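You operate a simulated robot arm through the tools that you are given. There is no shell and no other tool. Be economical: measure what you need, move in short steps, check, and stop when the job is done.

The job below is to be done with a simulated robot arm. You get a single attempt, and the scene is never put back.

JOB
Tape the small carton shut with the length on its label.
Fine: pull the feed lever once; roll the tape down and put the roller back. Set down upright: tape roller.

The check looks at the end state, three seconds after you hand in, the way a careful person would. Anything else that was tipped, shoved, dropped, spilled or broken makes it a failure.

ROBOT AND FRAMES
A 7-joint arm with a two-finger parallel gripper on a trunk, on a base that drives. Base frame: it is fixed to the floor where the robot stands at the start and does not move with it; the origin is under the middle of the robot, x ahead of it, y to its left, z up. Lengths are in m, angles in degrees, forces in N, time in s.
Its first joint turns from -166.0 to 166.0 degrees. Places, roughly: feed lever [0.7, -0.1, 0.9]; front flap of the small carton [-0.1, -0.8, 0.9]; length dial [0.9, 0, 0.9]; small carton [-0.1, -0.8, 0.9]. Payload 3.43 kg.
Tool frame: the origin (TCP) lies between the finger pads and is the grasp point; the fingertips stand 0.03 m ahead of it; z points along the fingers, y is the line along which they close. The gripper opens to 0.094 m. The fingers are 0.028 m wide and 0.01 m thick; the gripper's body (0.05 by 0.096 m) begins 0.055 m behind the TCP.
Orientation is that of the tool frame in the base frame, as a unit quaternion [x, y, z, w]. With the fingers straight down and closing along the base's y, the tool's x points along the base's -x, its y along +y and its z along -z.

CONTROLS
- The arm moves only by the tool servo_tool. Its argument "series" is a list of rows, each an object of numbers (a shift or turn left out is 0, a gripper value left out holds the last): "claw": the finger opening in m, from 0 to 0.094; "tx", "ty", "tz": the shift along the base's x, y, z in m; "ax", "ay", "az": the turn, a rotation vector about the base's x, y, z in degrees. In form: [{"claw": .., "tx": .., "ty": .., "tz": .., "ax": .., "ay": .., "az": ..}, ...]. A call has 1 to 8 rows; each row shifts and turns the commanded pose from where the row before left it. Each row takes 0.2 s and may step no farther than 0.05 m and 8.6 degrees from the row before; otherwise, or with a gripper value out of range, the whole call is refused. A pose out of reach is approached as far as the arm can. The call stops where the force on the tool passes 50 N (or 10 N more than at its start, if that is more) or the arm is blocked; 0.2 s more then pass. Each finger travels about 0.045 m/s and halts on what it meets, pressing with about 44 N; the grip force reading is that of the motor and also rises with nothing between the fingers. The clock runs only during rows and for 0.2 s after the last one: add rows that do not move to give the fingers time. It gives the time, the measured TCP pose, the force on the tool (base axes), the opening and the grip force at its end, in the units of the frame above (readings bear some noise), with the torque about the TCP (base axes, N m) and any sound that the robot's microphone picked up, and new pictures: "views" is both (left out), scene, wrist or none.
- Cameras (640 x 400 px; columns grow to the right, rows downward): "scene" is now at [0.4471, 0.1139, 1.3066]; the picture's right is [-1.00, -0.06, 0.00], its down [-0.04, 0.68, -0.73] and it looks along [0.04, -0.73, -0.68] (base axes); focal length 214 px, centre (320, 200). "wrist" rides on the gripper at [0.076, 0.014, -0.103] in the tool frame; the picture's right is [-0.18, 0.98, 0.00], its down [-0.75, -0.14, -0.64] and it looks along [-0.63, -0.12, 0.77] (tool axes); focal length 243 px, centre (320, 200). There is no depth. A picture from a camera that has moved, and an enlarged one, comes with that camera's place and axes in the base frame and with its lens.
- raise_lower(by): slides the trunk up (or, below 0, down) by that many m; the arm and the scene camera ride with it, the base frame stays. It gives what a move gives, with no picture.
- roll_base(legs): drives the robot by 1 to 6 legs, each [ahead, left, turn to the left] in m, m and degrees, along the robot's own axes; the way and the turn of a leg run together, so that a leg with both is an arc; at most 1.5 m and 180 degrees a leg. The arm and the cameras ride along, it lands a little off, and it stops where it bumps. It gives what a move gives, and a new picture of the scene camera.
- pan_tilt(pan, tilt): turns the head with the scene camera to pan (to the left, within 103 degrees either way) and tilt (down, from -29 to 69), counted from straight ahead of the robot. It gives what a move gives, and a new picture of the scene camera.
- zoom(camera, box): a new picture of the part [left, top, right, bottom] of that camera's present view, enlarged. No time passes.
- finish_job(): hands the job in; it is judged then, once.

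Go step by step. Nothing tells you exact positions but the pictures and the camera data: compare them with the known pose of the tool, close in by small moves and look again before you grip or let go. The budget is 120 turns and 260 pictures, counting those below and the enlarged ones. Unless the task says otherwise, let go and move clear before handing in, and close with one line.

The tools are called after "Call:" as name(argument=value, ...) on one line, values as JSON. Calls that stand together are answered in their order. servo_tool: Moves the arm, as the interface text tells. Its arguments: {"type":"object","properties":{"series":{"type":"array","items":{"type":"object","properties":{"claw":{"type":"number"},"tx":{"type":"number"},"ty":{"type":"number"},"tz":{"type":"number"},"ax":{"type":"number"},"ay":{"type":"number"},"az":{"type":"number"}}}},"views":{"type":"string","enum":["both","scene","wrist","none"]}},"required":["series"]} The other tools are called the same way: raise_lower (by) slides the trunk up or down; roll_base (legs) drives the base; pan_tilt (pan, tilt) turns the head that bears the scene camera; zoom (camera, box) takes an enlarged picture of a part of a camera's view; finish_job () hands the job in.

At the start:

```text
t: 0.0
tcp_pos: [0.2082, -0.3418, 1.1752]
tcp_rot: [0.0, 1.0, 0.0, 0.0]
force: [0.0, 0.5, 0.7]
wrist_torque: [-0.05, 0.01, -0.02]
grip_width: 0.094
gripper_force: 0.0
trunk travel left (down, up): [-0.375, 0.235]
robot x, y, heading: [0.0012, 0.003, -0.1]
head pan, tilt: [-86.8, 42.7]
```

scene: 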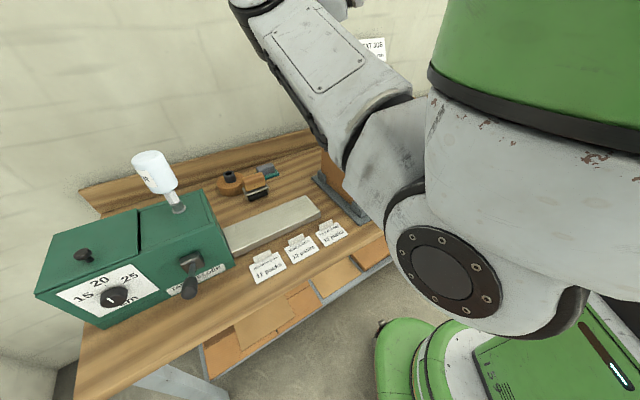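
wrist: 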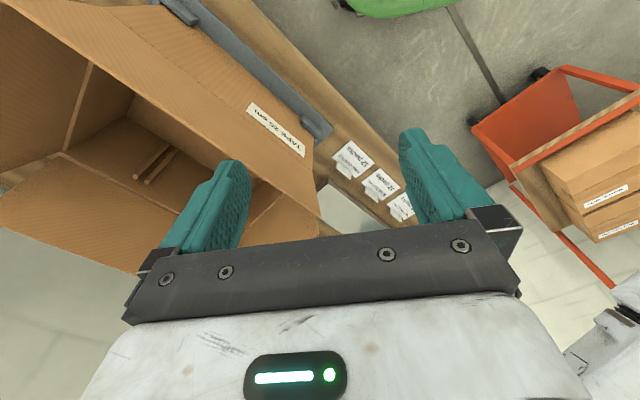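

I see a green tape dispenser with a dial (15/20/25) and a lever, a tape roller, a large carton; I'll zoom in and look around first.

Call:
zoom(camera="scene", box=[20, 130, 260, 340])

Call:
zoom(camera="scene", box=[200, 140, 400, 290])

Call:
zoom(camera="wrist", box=[0, 0, 440, 280])

```text
1.90 times, centred on (140, 235) of scene
camera zoom: at [0.4471, 0.1139, 1.3066], right [-1.0, -0.06, 0.0], down [-0.04, 0.68, -0.73], along [0.04, -0.73, -0.68], focal length 408 px, centre (663, 133)
```

zoom: 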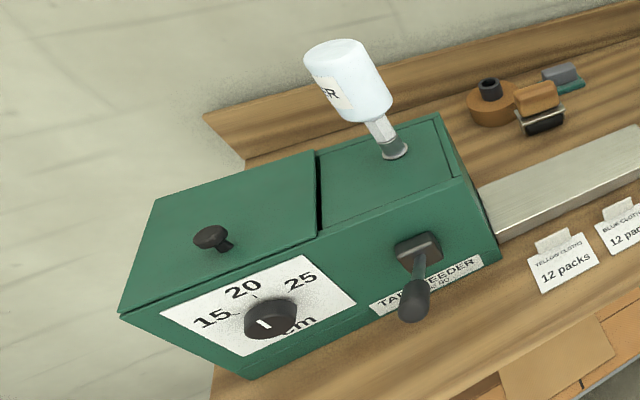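

```text
2.67 times, centred on (300, 215) of scene
camera zoom: at [0.4471, 0.1139, 1.3066], right [-1.0, -0.06, 0.0], down [-0.04, 0.68, -0.73], along [0.04, -0.73, -0.68], focal length 572 px, centre (373, 160)
```

zoom: 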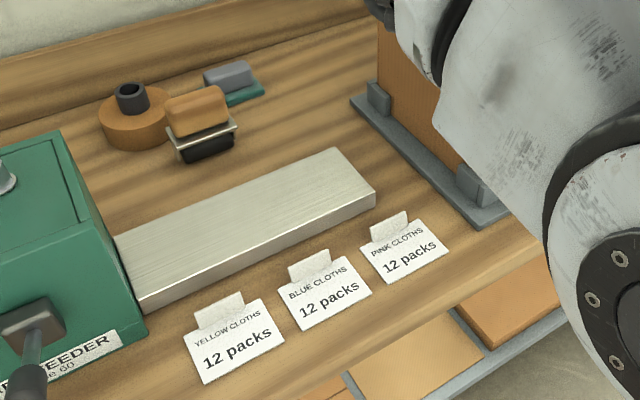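

```text
1.43 times, centred on (220, 140) of wrist
camera zoom: at [0.1317, -0.3293, 1.2777], right [0.18, 0.98, 0.0], down [0.75, -0.14, 0.64], along [0.63, -0.12, -0.77], focal length 347 px, centre (463, 286)
```

zoom: 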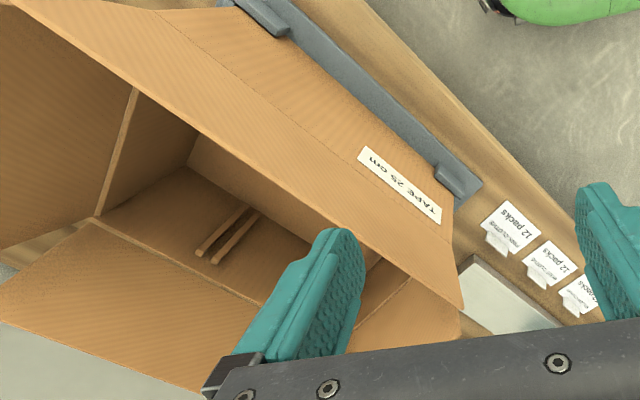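

The bench runs diagonally; the carton seen by the wrist is labelled "TAPE 25 cm", but it may not be the small one. I'll look around with the head.

Call:
pan_tilt(pan=-103, tilt=35)

Call:
pan_tilt(pan=-45, tilt=40)

```text
t: 0.8
tcp_pos: [0.2073, -0.3435, 1.1749]
tcp_rot: [0.0, 1.0, 0.0, 0.001]
force: [-0.3, -0.3, 0.5]
wrist_torque: [0.01, -0.01, -0.02]
grip_width: 0.0938
gripper_force: 0.1
trunk travel left (down, up): [-0.375, 0.235]
robot x, y, heading: [0.0011, 0.0025, 0.0]
head pan, tilt: [-103.0, 35.0]
camera scene: at [0.4228, 0.1111, 1.3181], right [-0.97, 0.22, 0.0], down [0.13, 0.56, -0.82], along [-0.18, -0.8, -0.57], focal length 214 px, centre (320, 200)
```

scene: 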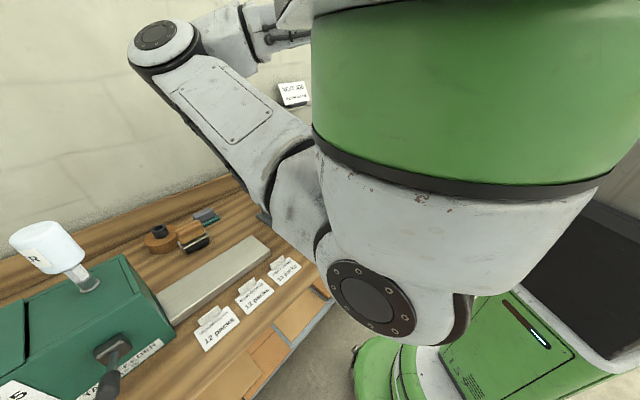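

```text
t: 2.1
tcp_pos: [0.2065, -0.3423, 1.1739]
tcp_rot: [0.0, 1.0, 0.0, 0.0]
force: [0.7, -0.5, 0.3]
wrist_torque: [-0.02, -0.04, 0.01]
grip_width: 0.094
gripper_force: 0.1
trunk travel left (down, up): [-0.375, 0.235]
robot x, y, heading: [0.0007, 0.0004, -0.2]
head pan, tilt: [-45.0, 40.0]
camera scene: at [0.5026, 0.1367, 1.3105], right [-0.71, -0.71, 0.0], down [-0.45, 0.45, -0.77], along [0.54, -0.54, -0.64], focal length 214 px, centre (320, 200)
```

scene: 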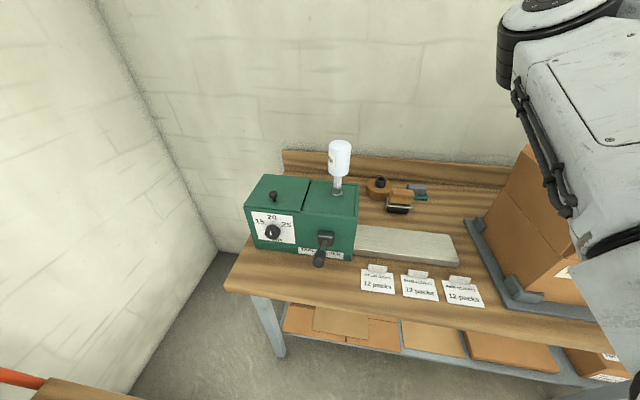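

The tape unit sits at the far end of the bench; the small carton is hidden behind the arm. I'll lift the tool and turn it so that the wrist camera looks along the bench.

Call:
servo_tool(series=[{"tz": 0.05}, {"tz": 0.05}, {"tz": 0.03, "az": -8.5}, {"az": -8.5}, {"az": -8.5}, {"az": -8.5}, {"az": -8.5}, {"az": -8.5}], views="wrist")

Call:
servo_tool(series=[{"az": -8.5}, {"az": -8.5}, {"az": -8.5}, {"az": -8.5}, {"az": -8.5}, {"az": -8.5}, {"az": -8.5}, {"az": -8.5}], views="wrist")

```text
t: 3.9
tcp_pos: [0.2068, -0.3425, 1.3057]
tcp_rot: [0.432, 0.902, -0.001, 0.0]
force: [0.0, -0.5, -0.5]
wrist_torque: [0.0, 0.0, -0.02]
grip_width: 0.0941
gripper_force: 0.1
trunk travel left (down, up): [-0.375, 0.235]
robot x, y, heading: [-0.0015, 0.0004, -0.1]
head pan, tilt: [-45.0, 40.0]
camera wrist: at [0.1712, -0.2753, 1.4077], right [0.88, 0.47, 0.0], down [0.36, -0.68, 0.64], along [0.3, -0.57, -0.77], focal length 243 px, centre (320, 200)
```

wrist: 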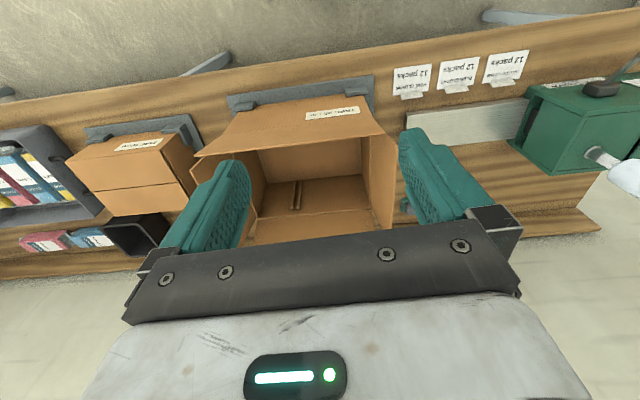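

```text
t: 5.7
tcp_pos: [0.2086, -0.3427, 1.3054]
tcp_rot: [0.863, 0.506, 0.0, -0.001]
force: [0.0, 0.0, 0.9]
wrist_torque: [0.03, 0.02, 0.0]
grip_width: 0.0938
gripper_force: 0.0
trunk travel left (down, up): [-0.375, 0.235]
robot x, y, heading: [-0.0015, -0.0017, -0.2]
head pan, tilt: [-45.0, 40.0]
camera wrist: at [0.2577, -0.2843, 1.4077], right [0.77, -0.64, 0.0], down [-0.49, -0.59, 0.64], along [-0.41, -0.49, -0.77], focal length 243 px, centre (320, 200)
```

wrist: 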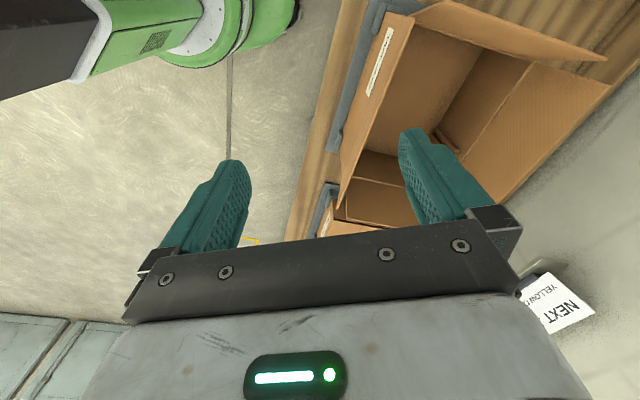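

The small carton lies left of the big one, with its own label. I'll turn back and move closer to read it.

Call:
servo_tool(series=[{"az": 8.5, "tx": -0.04}, {"az": 8.5, "tx": -0.04}, {"az": 8.5, "tx": -0.04}, {"az": 8.5, "tx": -0.04}, {"az": 8.5, "tx": -0.04, "ty": -0.02}, {"az": 8.5, "tx": -0.03, "ty": -0.03}, {"ty": -0.04}, {}], views="wrist")

Call:
zoom(camera="wrist", box=[160, 0, 480, 200])

```text
t: 7.5
tcp_pos: [-0.0233, -0.4353, 1.3054]
tcp_rot: [0.56, 0.828, 0.0, 0.0]
force: [-0.4, -0.2, -0.4]
wrist_torque: [0.0, -0.02, 0.0]
grip_width: 0.0939
gripper_force: 0.1
trunk travel left (down, up): [-0.375, 0.235]
robot x, y, heading: [-0.002, 0.0016, 0.1]
head pan, tilt: [-45.0, 40.0]
camera wrist: at [-0.0385, -0.3588, 1.4078], right [0.98, 0.2, 0.0], down [0.15, -0.75, 0.64], along [0.13, -0.63, -0.77], focal length 243 px, centre (320, 200)
```

wrist: 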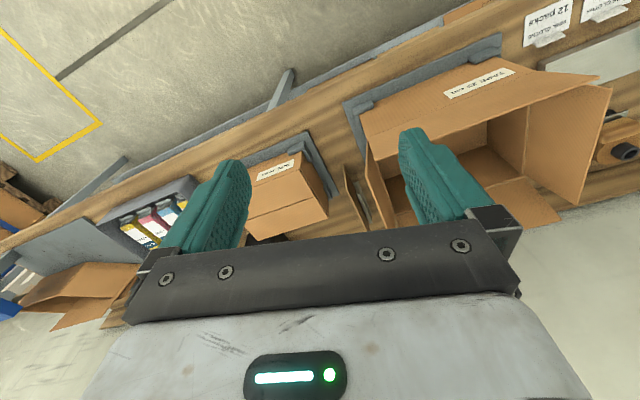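

```text
2.00 times, centred on (320, 100) of wrist
camera zoom: at [-0.0385, -0.3588, 1.4078], right [0.98, 0.2, 0.0], down [0.15, -0.75, 0.64], along [0.13, -0.63, -0.77], focal length 485 px, centre (320, 400)
```

zoom: 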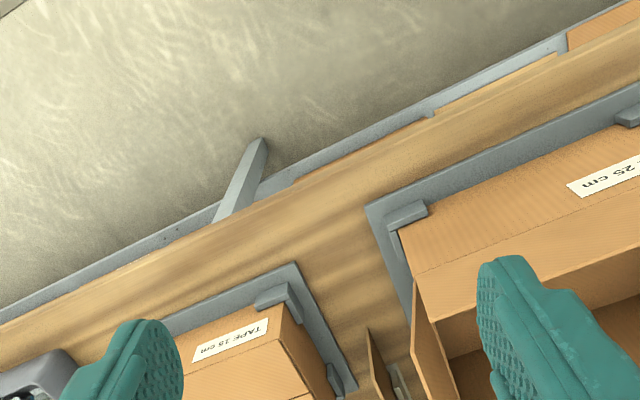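

Call:
zoom(camera="wrist", box=[240, 140, 336, 200])

```text
6.67 times, centred on (288, 170) of wrist
camera zoom: at [-0.0385, -0.3588, 1.4078], right [0.98, 0.2, 0.0], down [0.15, -0.75, 0.64], along [0.13, -0.63, -0.77], focal length 1618 px, centre (533, 400)
```

zoom: 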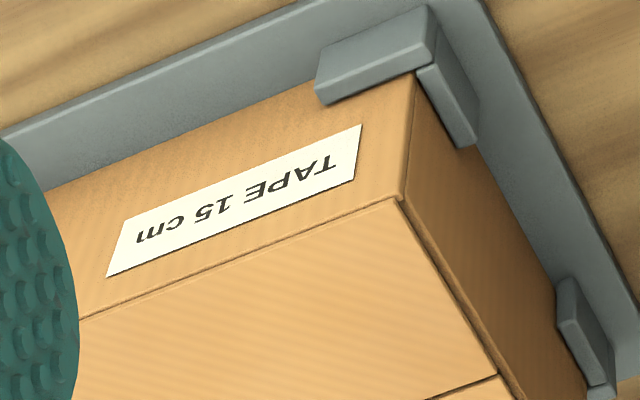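

The small carton's label says TAPE 15 cm. Now the dial and roller up close.

Call:
zoom(camera="scene", box=[240, 170, 368, 250])

Call:
zoom(camera="scene", box=[300, 160, 480, 272])

Call:
servo_tool(series=[{"tx": -0.04, "ty": -0.04}, {"tx": -0.04, "ty": -0.04}, {"tx": -0.03, "ty": -0.04}], views="wrist")

```text
5.00 times, centred on (304, 210) of scene
camera zoom: at [0.5025, 0.1367, 1.3106], right [-0.71, -0.71, 0.0], down [-0.45, 0.45, -0.77], along [0.54, -0.54, -0.64], focal length 1072 px, centre (400, 150)
```

zoom: 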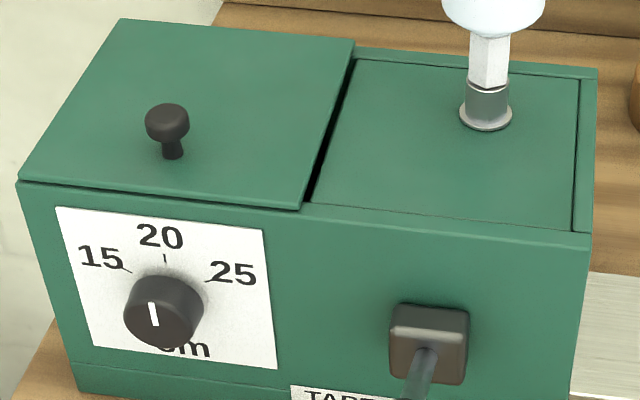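

```text
3.56 times, centred on (390, 216) of scene
camera zoom: at [0.5025, 0.1367, 1.3106], right [-0.71, -0.71, 0.0], down [-0.45, 0.45, -0.77], along [0.54, -0.54, -0.64], focal length 763 px, centre (71, 143)
```

zoom: 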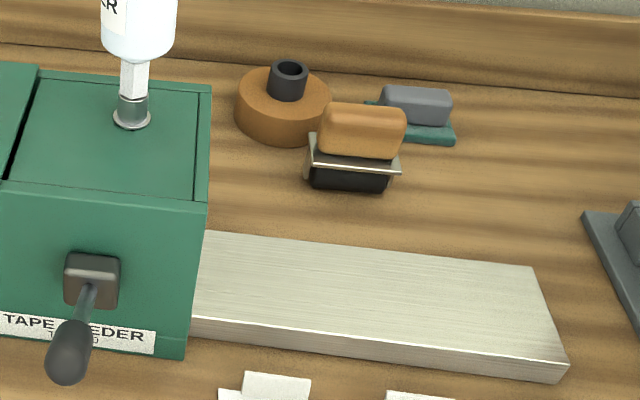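

```text
refused: row 1 steps farther than a row can; nothing moved
```

The dial reads 20, so it has to go to 15. Moving in for a better view of the carton with shorter steps.

Call:
servo_tool(series=[{"tx": -0.03, "ty": -0.03}, {"tx": -0.03, "ty": -0.03}, {"tx": -0.03, "ty": -0.03}, {"tx": -0.02, "ty": -0.01}, {}], views="wrist")

Call:
zoom(camera="wrist", box=[220, 60, 460, 210])

Call:
zoom(camera="scene", box=[356, 165, 452, 225])

Call:
zoom(camera="scene", box=[280, 220, 376, 280])

```text
t: 8.7
tcp_pos: [-0.0868, -0.4814, 1.2987]
tcp_rot: [0.559, 0.829, 0.0, -0.001]
force: [0.0, 0.5, -0.1]
wrist_torque: [-0.02, -0.04, 0.0]
grip_width: 0.094
gripper_force: 0.2
out of reach, approached as far as the arm can: row 2, 3, 4
trunk travel left (down, up): [-0.375, 0.235]
robot x, y, heading: [0.0033, 0.0012, -0.4]
head pan, tilt: [-45.0, 40.0]
camera wrist: at [-0.102, -0.4058, 1.4009], right [0.98, 0.2, 0.0], down [0.15, -0.75, 0.64], along [0.13, -0.63, -0.77], focal length 243 px, centre (320, 200)
```

wrist: 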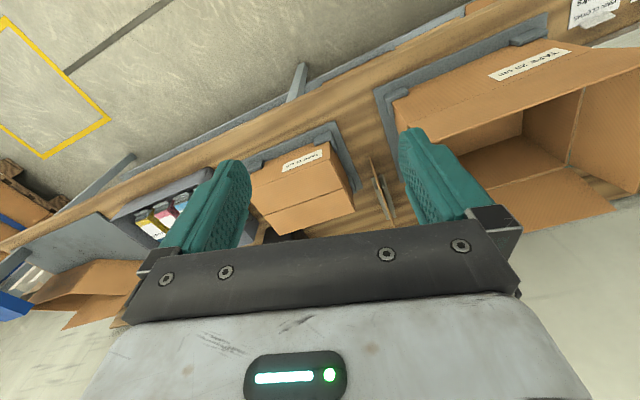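

```text
2.67 times, centred on (340, 135) of wrist
camera zoom: at [-0.102, -0.4058, 1.4009], right [0.98, 0.2, 0.0], down [0.15, -0.75, 0.64], along [0.13, -0.63, -0.77], focal length 647 px, centre (267, 373)
```

zoom: 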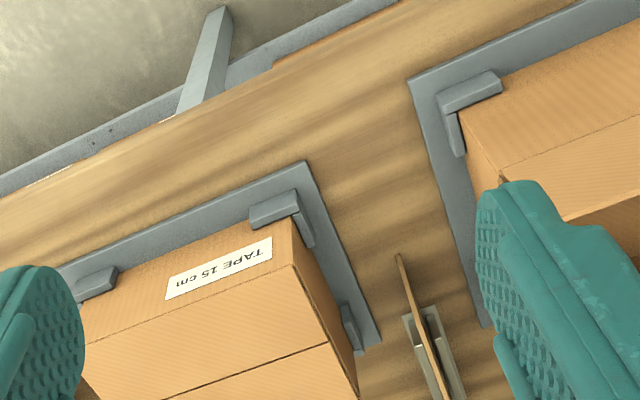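

```text
6.67 times, centred on (404, 195) of scene
camera zoom: at [0.5025, 0.1368, 1.3106], right [-0.71, -0.71, 0.0], down [-0.45, 0.45, -0.77], along [0.54, -0.54, -0.64], focal length 1430 px, centre (-240, 233)
```

zoom: 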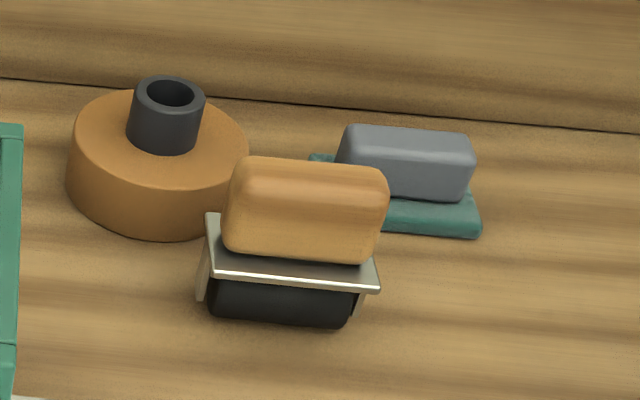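

```text
6.67 times, centred on (328, 250) of scene
camera zoom: at [0.5025, 0.1368, 1.3106], right [-0.71, -0.71, 0.0], down [-0.45, 0.45, -0.77], along [0.54, -0.54, -0.64], focal length 1430 px, centre (267, -133)
```

zoom: 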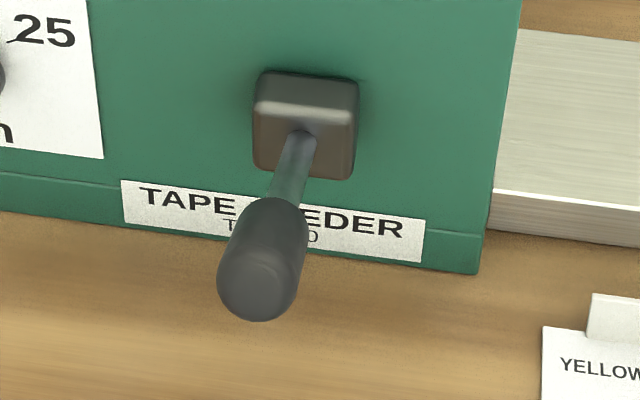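

The tape roller is the wooden-handled block with a black roller. I'll bring the arm to the feeder end and take a closer view from there.

Call:
servo_tool(series=[{"tx": 0.034, "ty": 0.03, "az": 3}, {"tx": 0.034, "ty": 0.03, "az": 3}, {"tx": 0.034, "ty": 0.03, "az": 3}, {"tx": 0.034, "ty": 0.03, "az": 3}, {"tx": 0.034, "ty": 0.03, "az": 3}, {"tx": 0.034, "ty": 0.03, "az": 3}, {"tx": 0.034, "ty": 0.03, "az": 3}, {"tx": 0.034, "ty": 0.03, "az": 3}], views="none")

Call:
servo_tool(series=[{"tx": 0.034, "ty": 0.03}, {"tx": 0.034, "ty": 0.03}, {"tx": 0.034, "ty": 0.03}, {"tx": 0.034, "ty": 0.03}, {"tx": 0.034, "ty": 0.03}, {"tx": 0.034, "ty": 0.03}, {"tx": 0.034, "ty": 0.03}, {}], views="both")

```text
t: 10.5
tcp_pos: [0.1851, -0.2419, 1.2963]
tcp_rot: [0.376, 0.927, 0.007, -0.008]
force: [-0.2, 0.1, -0.1]
wrist_torque: [-0.05, -0.04, -0.05]
grip_width: 0.0941
gripper_force: 0.1
trunk travel left (down, up): [-0.375, 0.235]
robot x, y, heading: [0.0029, 0.0008, -0.2]
head pan, tilt: [-45.0, 40.0]
```

```text
t: 11.3
tcp_pos: [0.2819, -0.1592, 1.2999]
tcp_rot: [0.354, 0.935, -0.002, -0.001]
force: [2.5, -3.6, 0.4]
wrist_torque: [0.42, 0.23, 0.03]
grip_width: 0.0941
gripper_force: 0.1
trunk travel left (down, up): [-0.375, 0.235]
robot x, y, heading: [0.0013, -0.0035, 0.0]
head pan, tilt: [-45.0, 40.0]
stopped in row 4: the force on the tool passed its limit at 125 N (the readings are from after the stop); the commanded pose is now the measured one
camera scene: at [0.5024, 0.1366, 1.3107], right [-0.71, -0.71, 0.0], down [-0.45, 0.45, -0.77], along [0.54, -0.54, -0.64], focal length 214 px, centre (320, 200)
camera wrist: at [0.2345, -0.0983, 1.4019], right [0.79, 0.61, 0.0], down [0.47, -0.6, 0.64], along [0.39, -0.51, -0.77], focal length 243 px, centre (320, 200)
```

scene: 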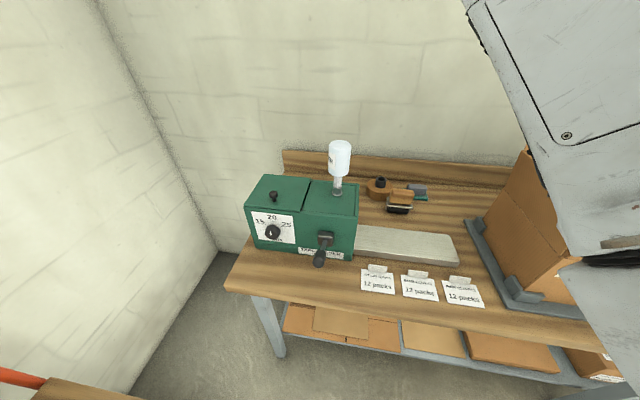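
wrist: 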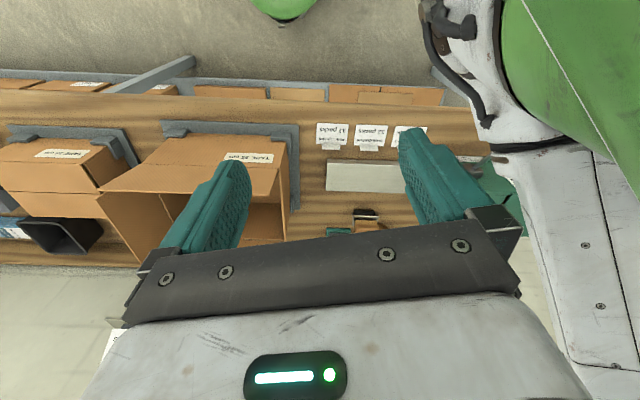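

The arm bumped lightly against the robot's own head while folded. I'll back off and extend outward over the bench instead, looking at the arm with the head.

Call:
servo_tool(series=[{"tx": -0.02, "ty": -0.04}, {"tx": 0.02, "ty": -0.04}, {"tx": 0.04, "ty": -0.025}, {"tx": 0.04, "ty": -0.025}, {"tx": 0.04, "ty": -0.025}, {}], views="wrist")

Call:
pan_tilt(pan=-70, tilt=20)

```text
t: 12.7
tcp_pos: [0.4022, -0.3141, 1.3001]
tcp_rot: [0.354, 0.935, -0.002, -0.001]
force: [-0.6, -0.3, -0.4]
wrist_torque: [-0.01, -0.01, 0.01]
grip_width: 0.0941
gripper_force: 0.1
trunk travel left (down, up): [-0.375, 0.235]
robot x, y, heading: [-0.0012, 0.0036, -0.0]
head pan, tilt: [-45.0, 40.0]
camera wrist: at [0.3555, -0.2529, 1.4021], right [0.79, 0.61, 0.0], down [0.47, -0.6, 0.64], along [0.39, -0.51, -0.77], focal length 243 px, centre (320, 200)
```

wrist: 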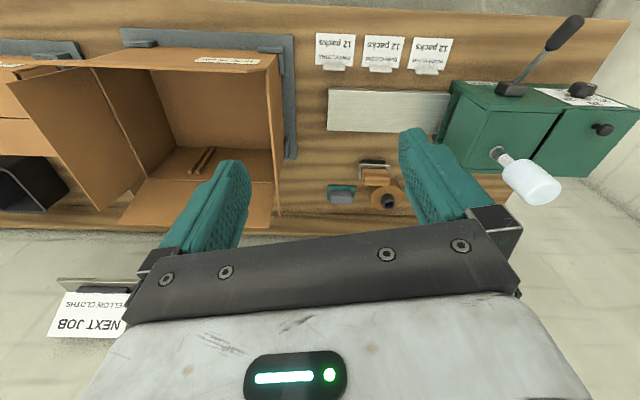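

```text
t: 13.6
tcp_pos: [0.4012, -0.3133, 1.3008]
tcp_rot: [0.354, 0.935, -0.002, -0.002]
force: [1.3, -0.6, 0.6]
wrist_torque: [0.02, 0.0, -0.01]
grip_width: 0.0939
gripper_force: 0.0
trunk travel left (down, up): [-0.375, 0.235]
robot x, y, heading: [-0.0019, -0.0011, -0.0]
head pan, tilt: [-70.0, 20.0]
camera scene: at [0.4745, 0.1095, 1.3419], right [-0.94, -0.34, 0.0], down [-0.12, 0.32, -0.94], along [0.32, -0.88, -0.34], focal length 214 px, centre (320, 200)
```

scene: 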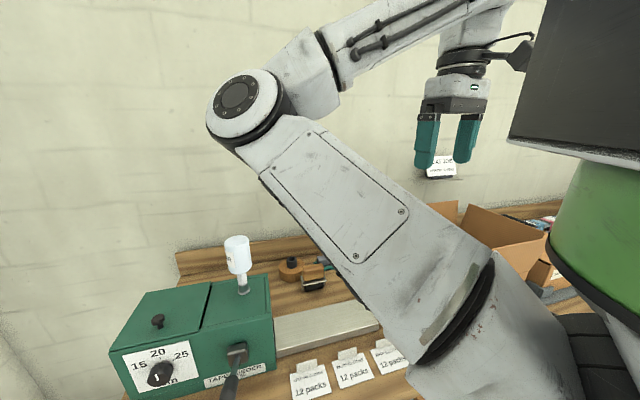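

Triangulating: dial knob ≈ (0.82,-0.02,0.93), lever pivot ≈ (0.75,-0.13,0.875) with tip ≈ (0.686,-0.043,0.932), roller handle ≈ (0.706,-0.457,0.852), bench direction azimuth ≈36°. I'll move toward the dial while tilting the tool to face the feeder.

Call:
servo_tool(series=[{"tx": 0.04, "ty": 0.025, "az": -4}, {"tx": 0.04, "ty": 0.025, "az": -4}, {"tx": 0.04, "ty": 0.03, "az": -4.5}, {"tx": 0.03, "ty": 0.03, "ax": -5, "ay": -3.63}, {"tx": 0.02, "ty": 0.035, "ax": -5, "ay": -3.63}, {}], views="both")

```text
t: 15.0
tcp_pos: [0.5718, -0.1679, 1.2993]
tcp_rot: [0.451, 0.886, -0.051, 0.095]
force: [-0.7, 0.5, -0.6]
wrist_torque: [-0.01, -0.01, 0.03]
grip_width: 0.094
gripper_force: 0.1
trunk travel left (down, up): [-0.375, 0.235]
robot x, y, heading: [-0.001, -0.0004, 0.1]
head pan, tilt: [-70.0, 20.0]
camera scene: at [0.4745, 0.1098, 1.3419], right [-0.94, -0.34, 0.0], down [-0.12, 0.32, -0.94], along [0.32, -0.88, -0.34], focal length 214 px, centre (320, 200)
camera wrist: at [0.528, -0.082, 1.3829], right [0.9, 0.43, 0.04], down [0.24, -0.56, 0.79], along [0.36, -0.7, -0.61], focal length 243 px, centre (320, 200)
```

scene: 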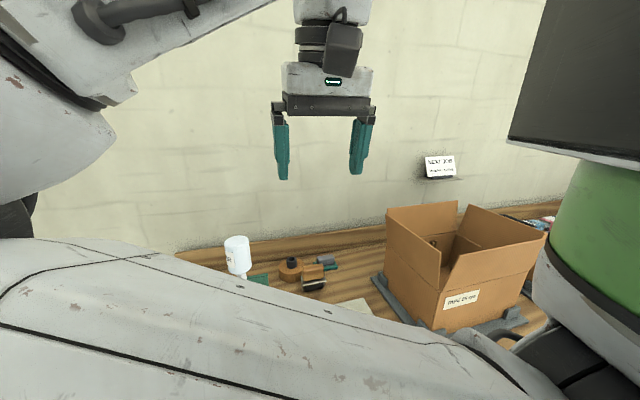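
wrist: 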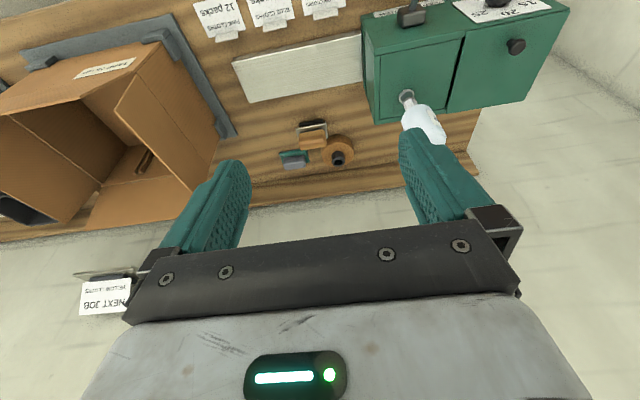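

The elbow comes close to the head, so I'll extend outward first, then swing to the dial side.

Call:
servo_tool(series=[{"tx": 0.045, "ty": 0.0}, {"tx": 0.045, "ty": 0.0, "tz": -0.01}, {"tx": 0.045, "ty": 0.01, "tz": -0.02}, {"tx": 0.03, "ty": 0.03, "tz": -0.02}, {}], views="both")

```text
refused: row 3 steps farther than a row can; nothing moved
```

Call:
servo_tool(series=[{"tx": 0.045, "ty": 0.0}, {"tx": 0.045, "ty": 0.0, "tz": -0.01}, {"tx": 0.04, "ty": 0.01, "tz": -0.02}, {"tx": 0.03, "ty": 0.03, "tz": -0.02}, {}], views="both")

```text
t: 16.2
tcp_pos: [0.7308, -0.1278, 1.2493]
tcp_rot: [0.452, 0.885, -0.051, 0.095]
force: [0.4, -0.6, -0.4]
wrist_torque: [0.03, -0.01, 0.01]
grip_width: 0.0942
gripper_force: 0.1
trunk travel left (down, up): [-0.375, 0.235]
robot x, y, heading: [-0.0034, -0.0005, 0.1]
head pan, tilt: [-70.0, 20.0]
camera scene: at [0.4746, 0.1096, 1.3419], right [-0.94, -0.34, 0.0], down [-0.12, 0.32, -0.94], along [0.32, -0.88, -0.34], focal length 214 px, centre (320, 200)
camera wrist: at [0.6878, -0.0425, 1.333], right [0.9, 0.43, 0.03], down [0.24, -0.57, 0.79], along [0.36, -0.7, -0.61], focal length 243 px, centre (320, 200)
```

scene: 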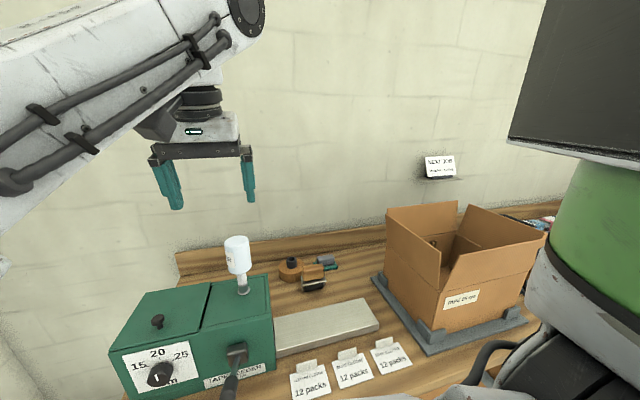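
wrist: 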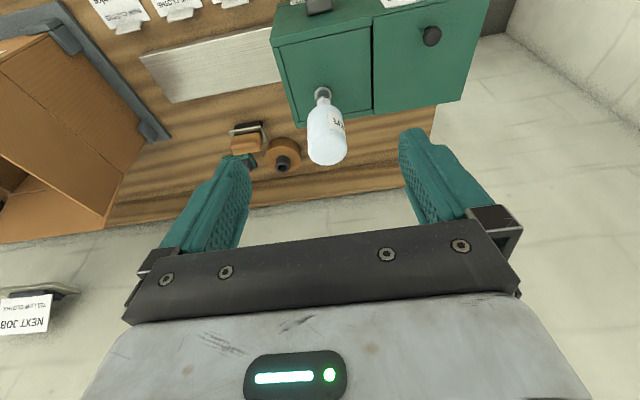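

No contact, and the view is clear. I continue left and toward the robot, in front of the dial.

Call:
servo_tool(series=[{"tx": 0.0, "ty": 0.045}, {"tx": 0.0, "ty": 0.045}, {"tx": 0.0, "ty": 0.045}, {"tx": 0.0, "ty": 0.045}, {"tx": 0.01, "ty": 0.03, "ax": -5, "ay": -3.63}, {"ax": -5, "ay": -3.63}, {"ax": -5, "ay": -3.63}, {}], views="both")

```text
t: 17.1
tcp_pos: [0.7263, -0.067, 1.2508]
tcp_rot: [0.542, 0.834, -0.057, 0.088]
force: [0.0, 0.2, 1.0]
wrist_torque: [-0.03, -0.03, 0.01]
grip_width: 0.0942
gripper_force: 0.1
trunk travel left (down, up): [-0.375, 0.235]
robot x, y, heading: [-0.0021, -0.0026, 0.2]
head pan, tilt: [-70.0, 20.0]
stopped in row 4: the arm was blocked; the commanded pose is now the measured one
camera scene: at [0.4746, 0.1093, 1.3419], right [-0.94, -0.34, 0.0], down [-0.12, 0.32, -0.94], along [0.32, -0.88, -0.34], focal length 214 px, centre (320, 200)
camera wrist: at [0.701, 0.0263, 1.3349], right [0.97, 0.24, 0.04], down [0.12, -0.61, 0.78], along [0.21, -0.76, -0.62], focal length 243 px, centre (320, 200)
```

scene: 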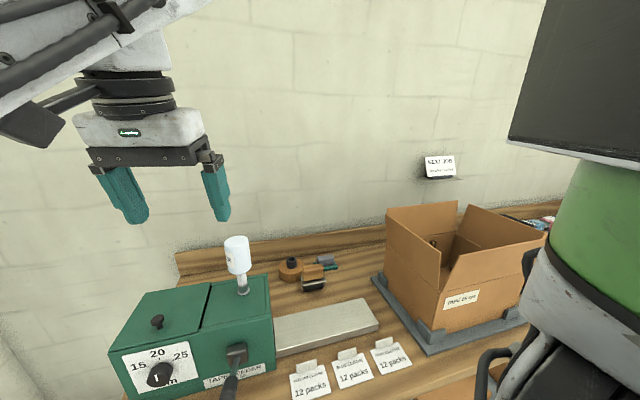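
wrist: 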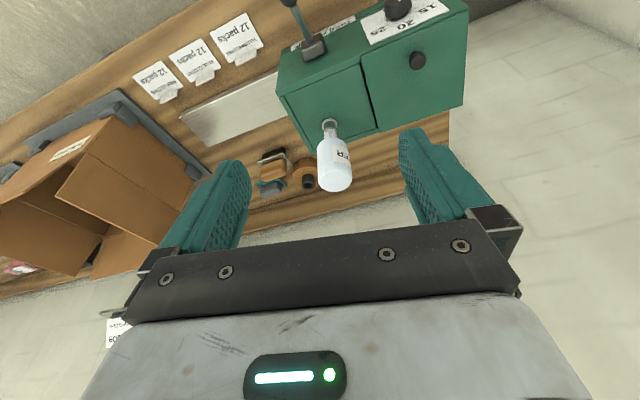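

Blocked by the head side. I'll retreat the arm and look at the floor to find a better stance.

Call:
servo_tool(series=[{"ty": -0.045}, {"tx": -0.02, "ty": -0.045}, {"tx": -0.03, "ty": -0.04}, {"tx": -0.04, "ty": -0.02, "tz": 0.01}, {"tx": -0.04, "ty": -0.02, "tz": 0.01}], views="none")

Call:
pan_tilt(pan=60, tilt=55)

Call:
pan_tilt(pan=0, tilt=60)

```text
t: 18.3
tcp_pos: [0.5948, -0.2343, 1.2709]
tcp_rot: [0.539, 0.836, -0.057, 0.088]
force: [-0.3, 0.5, -0.5]
wrist_torque: [-0.01, -0.01, 0.02]
grip_width: 0.0939
gripper_force: 0.0
trunk travel left (down, up): [-0.375, 0.235]
robot x, y, heading: [-0.0035, 0.0007, -0.0]
head pan, tilt: [-70.0, 20.0]
```

```text
t: 20.4
tcp_pos: [0.5949, -0.2337, 1.2708]
tcp_rot: [0.54, 0.835, -0.056, 0.088]
force: [0.1, 0.0, 0.9]
wrist_torque: [0.01, -0.01, -0.02]
grip_width: 0.0938
gripper_force: 0.0
trunk travel left (down, up): [-0.375, 0.235]
robot x, y, heading: [0.001, -0.0006, 0.1]
head pan, tilt: [60.0, 55.0]
camera scene: at [0.4788, 0.2592, 1.2898], right [0.87, -0.5, 0.0], down [-0.41, -0.71, -0.57], along [0.29, 0.5, -0.82], focal length 214 px, centre (320, 200)
```

scene: 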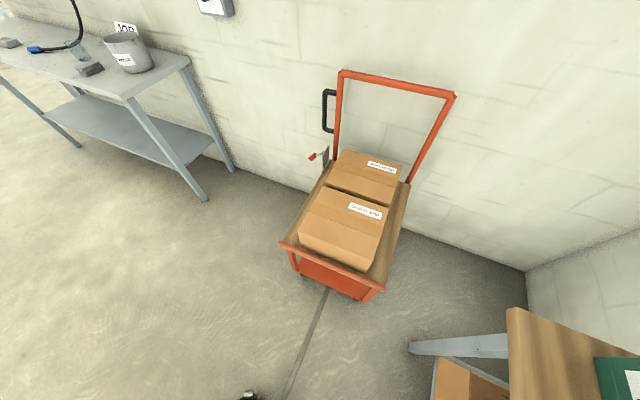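

```text
t: 21.7
tcp_pos: [0.5961, -0.2343, 1.2706]
tcp_rot: [0.54, 0.835, -0.057, 0.087]
force: [-0.1, 0.8, -0.2]
wrist_torque: [0.01, 0.0, 0.0]
grip_width: 0.0941
gripper_force: 0.1
trunk travel left (down, up): [-0.375, 0.235]
robot x, y, heading: [0.0006, -0.0027, 0.0]
head pan, tilt: [0.0, 60.0]
camera scene: at [0.5094, 0.1968, 1.2837], right [0.0, -1.0, 0.0], down [-0.87, 0.0, -0.5], along [0.5, 0.0, -0.87], focal length 214 px, centre (320, 200)
```

scene: 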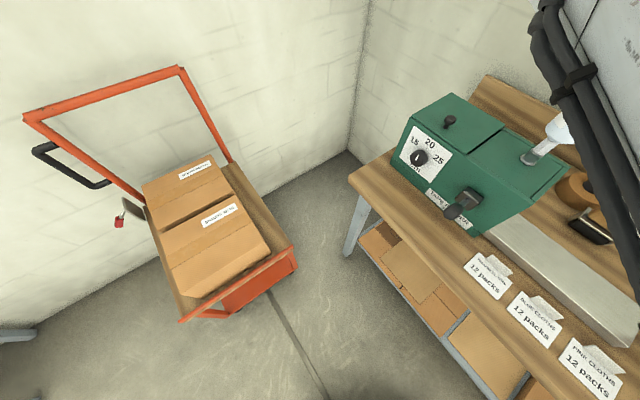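

The base is small and there is room; I'll turn the robot 40° left in place, so the feeder comes to its right-front where the arm moves freely.

Call:
roll_base(legs=[[0, 0, 40]])

Call:
pan_tilt(pan=-60, tilt=40)

```text
t: 23.9
tcp_pos: [0.6088, 0.1993, 1.2706]
tcp_rot: [0.225, 0.969, -0.023, 0.102]
force: [0.0, -0.1, -0.5]
wrist_torque: [-0.04, 0.0, -0.03]
grip_width: 0.094
gripper_force: 0.1
trunk travel left (down, up): [-0.375, 0.235]
robot x, y, heading: [0.0015, 0.0029, 39.7]
head pan, tilt: [0.0, 60.0]
camera scene: at [0.2678, 0.4768, 1.2837], right [0.64, -0.77, 0.0], down [-0.67, -0.55, -0.5], along [0.38, 0.32, -0.87], focal length 214 px, centre (320, 200)
```

scene: 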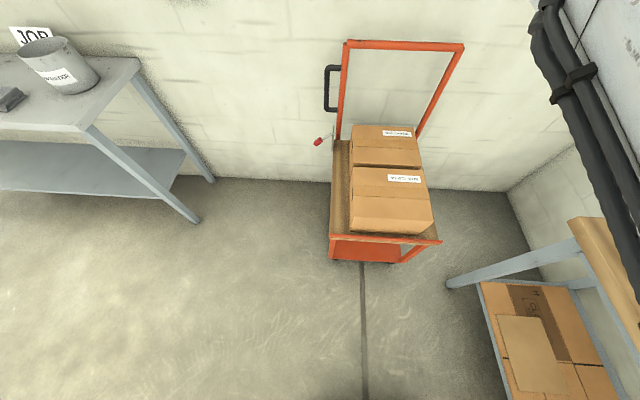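

```text
t: 25.2
tcp_pos: [0.6078, 0.1999, 1.2709]
tcp_rot: [0.224, 0.969, -0.022, 0.102]
force: [0.5, 0.0, 0.0]
wrist_torque: [0.02, 0.0, 0.0]
grip_width: 0.0939
gripper_force: 0.1
trunk travel left (down, up): [-0.375, 0.235]
robot x, y, heading: [-0.0021, -0.002, 40.0]
head pan, tilt: [-60.0, 40.0]
camera scene: at [0.2962, 0.4048, 1.3105], right [-0.35, -0.94, 0.0], down [-0.6, 0.22, -0.77], along [0.72, -0.27, -0.64], focal length 214 px, centre (320, 200)
```

scene: 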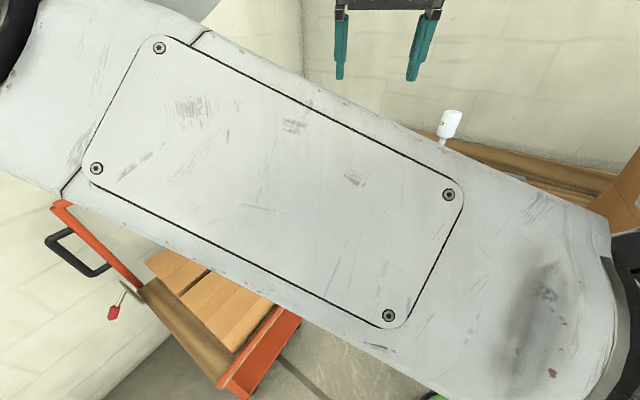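

Now the arm is in front of the feeder's left side. I'll align the tool with the bench (yaw −28°) and tilt it toward the feeder face.

Call:
servo_tool(series=[{"az": -7}, {"az": -7}, {"az": -7}, {"az": -7}, {"ax": -6.47, "ay": -4.7}, {"ax": -6.47, "ay": -4.7}, {"ax": -6.47, "ay": -4.7}, {}], views="none")

Call:
servo_tool(series=[{"tz": -0.04, "tx": 0.02, "ty": -0.01, "ax": -6.47, "ay": -4.7}, {"tz": -0.04, "tx": 0.02, "ty": -0.01, "ax": -6.47, "ay": -4.7}, {"tz": -0.04, "tx": 0.02, "ty": -0.01, "ax": -6.47, "ay": -4.7}, {"tz": -0.04, "tx": 0.02, "ty": -0.01}, {"tz": -0.04, "tx": 0.02, "ty": -0.02}, {}], views="both")

```text
t: 27.0
tcp_pos: [0.6084, 0.201, 1.2703]
tcp_rot: [0.432, 0.847, -0.139, 0.277]
force: [0.4, -0.5, 1.0]
wrist_torque: [0.02, 0.01, 0.0]
grip_width: 0.0943
gripper_force: 0.0
trunk travel left (down, up): [-0.375, 0.235]
robot x, y, heading: [0.0008, 0.0023, 39.7]
head pan, tilt: [-60.0, 40.0]
```

```text
t: 28.4
tcp_pos: [0.7103, 0.1392, 1.0863]
tcp_rot: [0.393, 0.771, -0.226, 0.447]
force: [0.2, -0.1, 0.7]
wrist_torque: [-0.01, -0.01, 0.01]
grip_width: 0.094
gripper_force: 0.0
out of reach, approached as far as the arm can: row 3
trunk travel left (down, up): [-0.375, 0.235]
robot x, y, heading: [0.0001, 0.0001, 39.3]
head pan, tilt: [-60.0, 40.0]
camera scene: at [0.2961, 0.4047, 1.3105], right [-0.35, -0.94, 0.0], down [-0.6, 0.22, -0.77], along [0.72, -0.27, -0.64], focal length 214 px, centre (320, 200)
camera wrist: at [0.6485, 0.2493, 1.071], right [0.85, 0.5, 0.16], down [-0.22, 0.06, 0.97], along [0.48, -0.86, 0.16], focal length 243 px, centre (320, 200)
```

scene: 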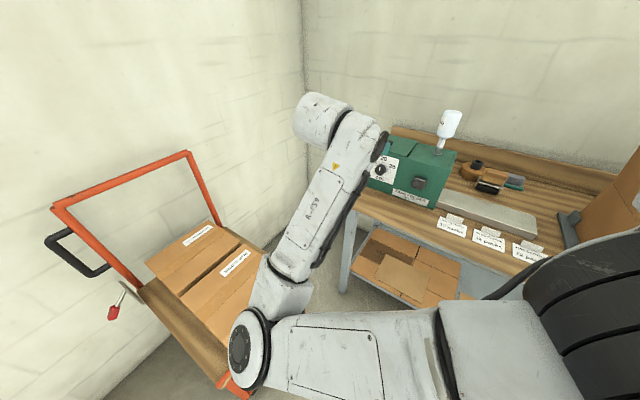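
wrist: 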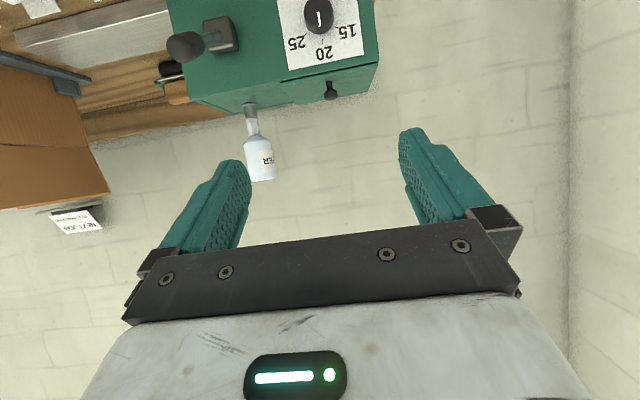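

The dial is close to the predicted spot. I approach to about 10 cm before the knob with a smaller opening.

Call:
servo_tool(series=[{"claw": 0.07, "tx": 0.015, "ty": -0.02, "tz": -0.03}, {"tx": 0.015, "ty": -0.02, "tz": -0.03}, {"tx": 0.014, "ty": -0.02, "tz": -0.03}, {"tx": 0.014, "ty": -0.019, "tz": -0.026}, {}, {}], views="both")

```text
t: 29.8
tcp_pos: [0.7672, 0.0608, 0.9689]
tcp_rot: [0.394, 0.771, -0.226, 0.445]
force: [0.4, -0.1, -0.7]
wrist_torque: [-0.01, -0.02, -0.03]
grip_width: 0.0701
gripper_force: 0.0
trunk travel left (down, up): [-0.375, 0.235]
robot x, y, heading: [0.002, 0.0008, 39.7]
head pan, tilt: [-60.0, 40.0]
camera scene: at [0.2962, 0.4047, 1.3105], right [-0.35, -0.94, 0.0], down [-0.6, 0.22, -0.77], along [0.72, -0.27, -0.64], focal length 214 px, centre (320, 200)
camera wrist: at [0.7052, 0.171, 0.9543], right [0.85, 0.5, 0.16], down [-0.22, 0.06, 0.97], along [0.48, -0.86, 0.16], focal length 243 px, centre (320, 200)
```

scene: 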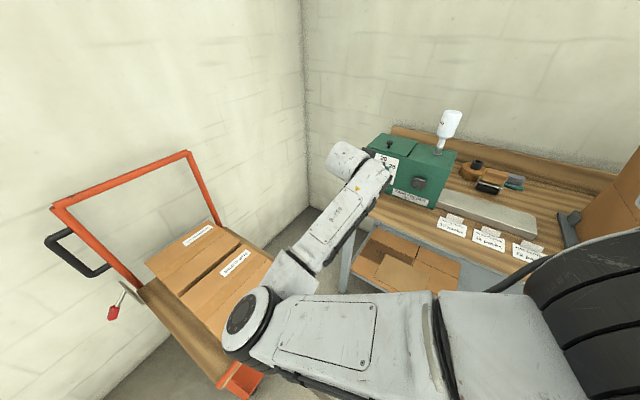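
wrist: 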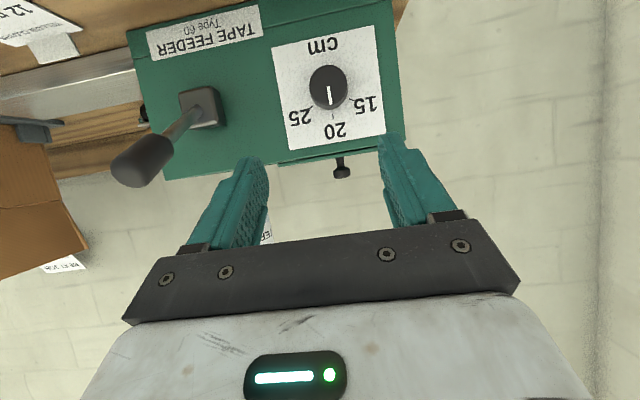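

The knob lies nearly on the tool axis about 17 cm ahead (~(0.853,-0.041,0.886)). Advance 10 cm and look.

Call:
servo_tool(series=[{"tx": 0.02, "ty": -0.023, "tz": -0.018}, {"tx": 0.02, "ty": -0.023, "tz": -0.018}, {"tx": 0.017, "ty": -0.021, "tz": -0.015}, {}], views="both")

Call:
zoom(camera="scene", box=[330, 120, 490, 220])

```text
t: 30.8
tcp_pos: [0.8229, -0.0069, 0.9171]
tcp_rot: [0.394, 0.772, -0.226, 0.445]
force: [0.1, -0.2, -0.1]
wrist_torque: [-0.03, 0.0, 0.0]
grip_width: 0.07
gripper_force: 0.0
trunk travel left (down, up): [-0.375, 0.235]
robot x, y, heading: [-0.0022, 0.0001, 39.5]
head pan, tilt: [-60.0, 40.0]
camera scene: at [0.2963, 0.4047, 1.3105], right [-0.35, -0.94, 0.0], down [-0.6, 0.22, -0.77], along [0.72, -0.27, -0.64], focal length 214 px, centre (320, 200)
camera wrist: at [0.762, 0.1026, 0.9039], right [0.85, 0.5, 0.16], down [-0.22, 0.06, 0.97], along [0.48, -0.86, 0.16], focal length 243 px, centre (320, 200)
```

scene: 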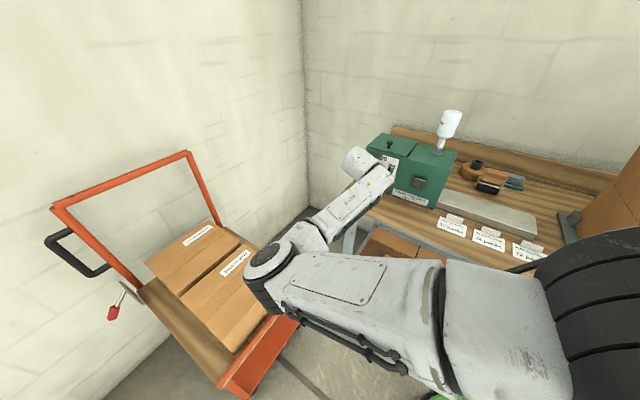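
wrist: 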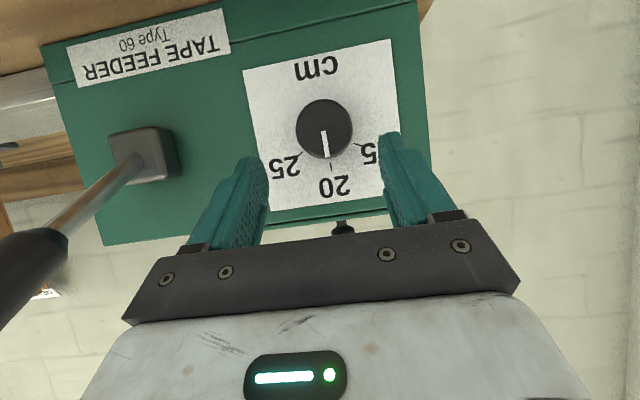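

```text
4.00 times, centred on (410, 170) of scene
camera zoom: at [0.2963, 0.4047, 1.3105], right [-0.35, -0.94, 0.0], down [-0.6, 0.22, -0.77], along [0.72, -0.27, -0.64], focal length 858 px, centre (-40, 320)
```

zoom: 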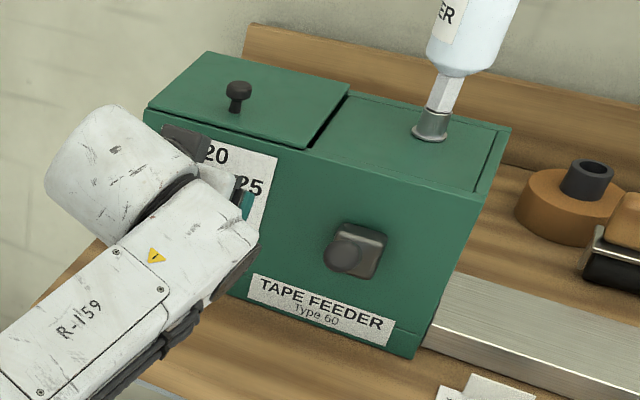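

The knob is centred between the fingers. I advance about 5.5 cm further along the tool axis.

Call:
servo_tool(series=[{"tx": 0.01, "ty": -0.012, "tz": -0.009}, {"tx": 0.01, "ty": -0.012, "tz": -0.009}, {"tx": 0.01, "ty": -0.0125, "tz": -0.009}, {}], views="wrist")

Call:
zoom(camera="wrist", box=[200, 60, 440, 210])

```text
t: 31.6
tcp_pos: [0.8478, -0.028, 0.9001]
tcp_rot: [0.391, 0.771, -0.225, 0.449]
force: [-13.1, 12.3, 7.4]
wrist_torque: [-0.31, 0.08, -0.78]
grip_width: 0.0715
gripper_force: 1.8
trunk travel left (down, up): [-0.375, 0.235]
robot x, y, heading: [-0.0008, 0.0006, 39.9]
head pan, tilt: [-60.0, 40.0]
stopped in row 3: the force on the tool passed its limit at 79 N (the readings are from after the stop); the commanded pose is now the measured one
camera wrist: at [0.7843, 0.0823, 0.8858], right [0.85, 0.51, 0.16], down [-0.23, 0.06, 0.97], along [0.48, -0.86, 0.17], focal length 243 px, centre (320, 200)
```

wrist: 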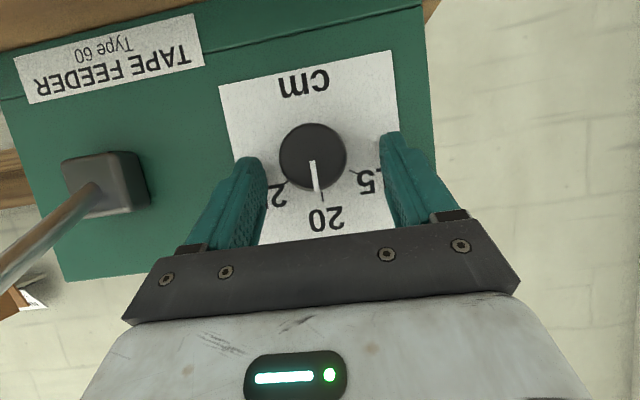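

```text
2.67 times, centred on (320, 135) of wrist
camera zoom: at [0.7843, 0.0823, 0.8858], right [0.85, 0.51, 0.16], down [-0.23, 0.06, 0.97], along [0.48, -0.86, 0.17], focal length 647 px, centre (320, 373)
```

zoom: 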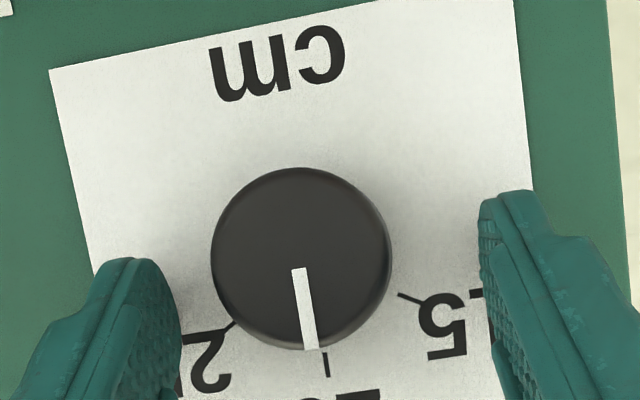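

The fingertips touched the feeder face; the knob (≈4 cm wide) is between them. I back off a few mm, centre, and close on it.

Call:
servo_tool(series=[{"tx": -0.0056, "ty": 0.0008}, {"claw": 0.035}, {}, {}, {}], views="wrist")

Call:
zoom(camera="wrist", box=[200, 60, 440, 210])

```text
t: 32.8
tcp_pos: [0.8435, -0.0272, 0.8996]
tcp_rot: [0.391, 0.772, -0.224, 0.448]
force: [17.0, 1.2, -2.6]
wrist_torque: [0.28, -0.11, -0.29]
grip_width: 0.0392
gripper_force: 45.0
trunk travel left (down, up): [-0.375, 0.235]
robot x, y, heading: [-0.0001, 0.0013, 39.7]
head pan, tilt: [-60.0, 40.0]
camera wrist: at [0.7805, 0.0823, 0.8842], right [0.84, 0.51, 0.16], down [-0.22, 0.06, 0.97], along [0.49, -0.86, 0.16], focal length 243 px, centre (320, 200)
```

wrist: 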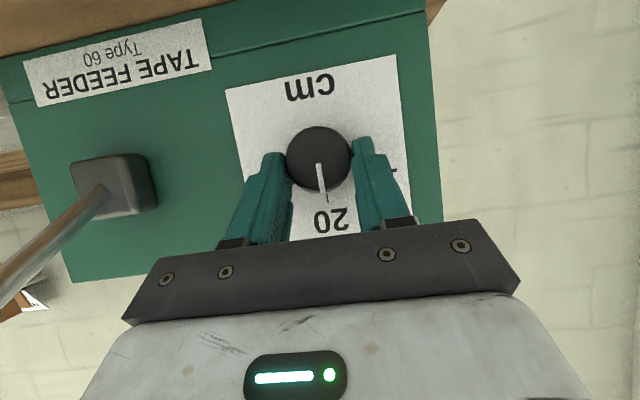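

```text
2.67 times, centred on (320, 135) of wrist
camera zoom: at [0.7805, 0.0823, 0.8842], right [0.84, 0.51, 0.16], down [-0.22, 0.06, 0.97], along [0.49, -0.86, 0.16], focal length 647 px, centre (320, 373)
```

zoom: 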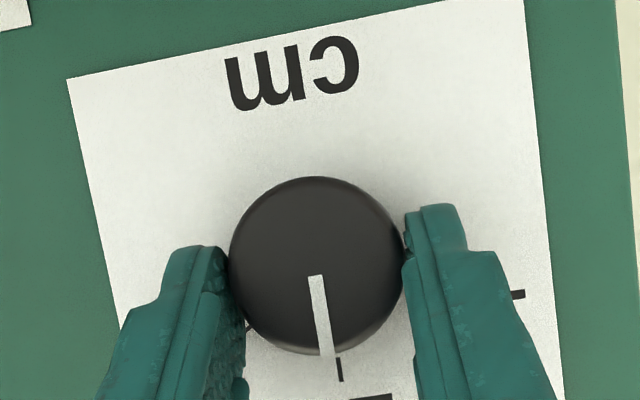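

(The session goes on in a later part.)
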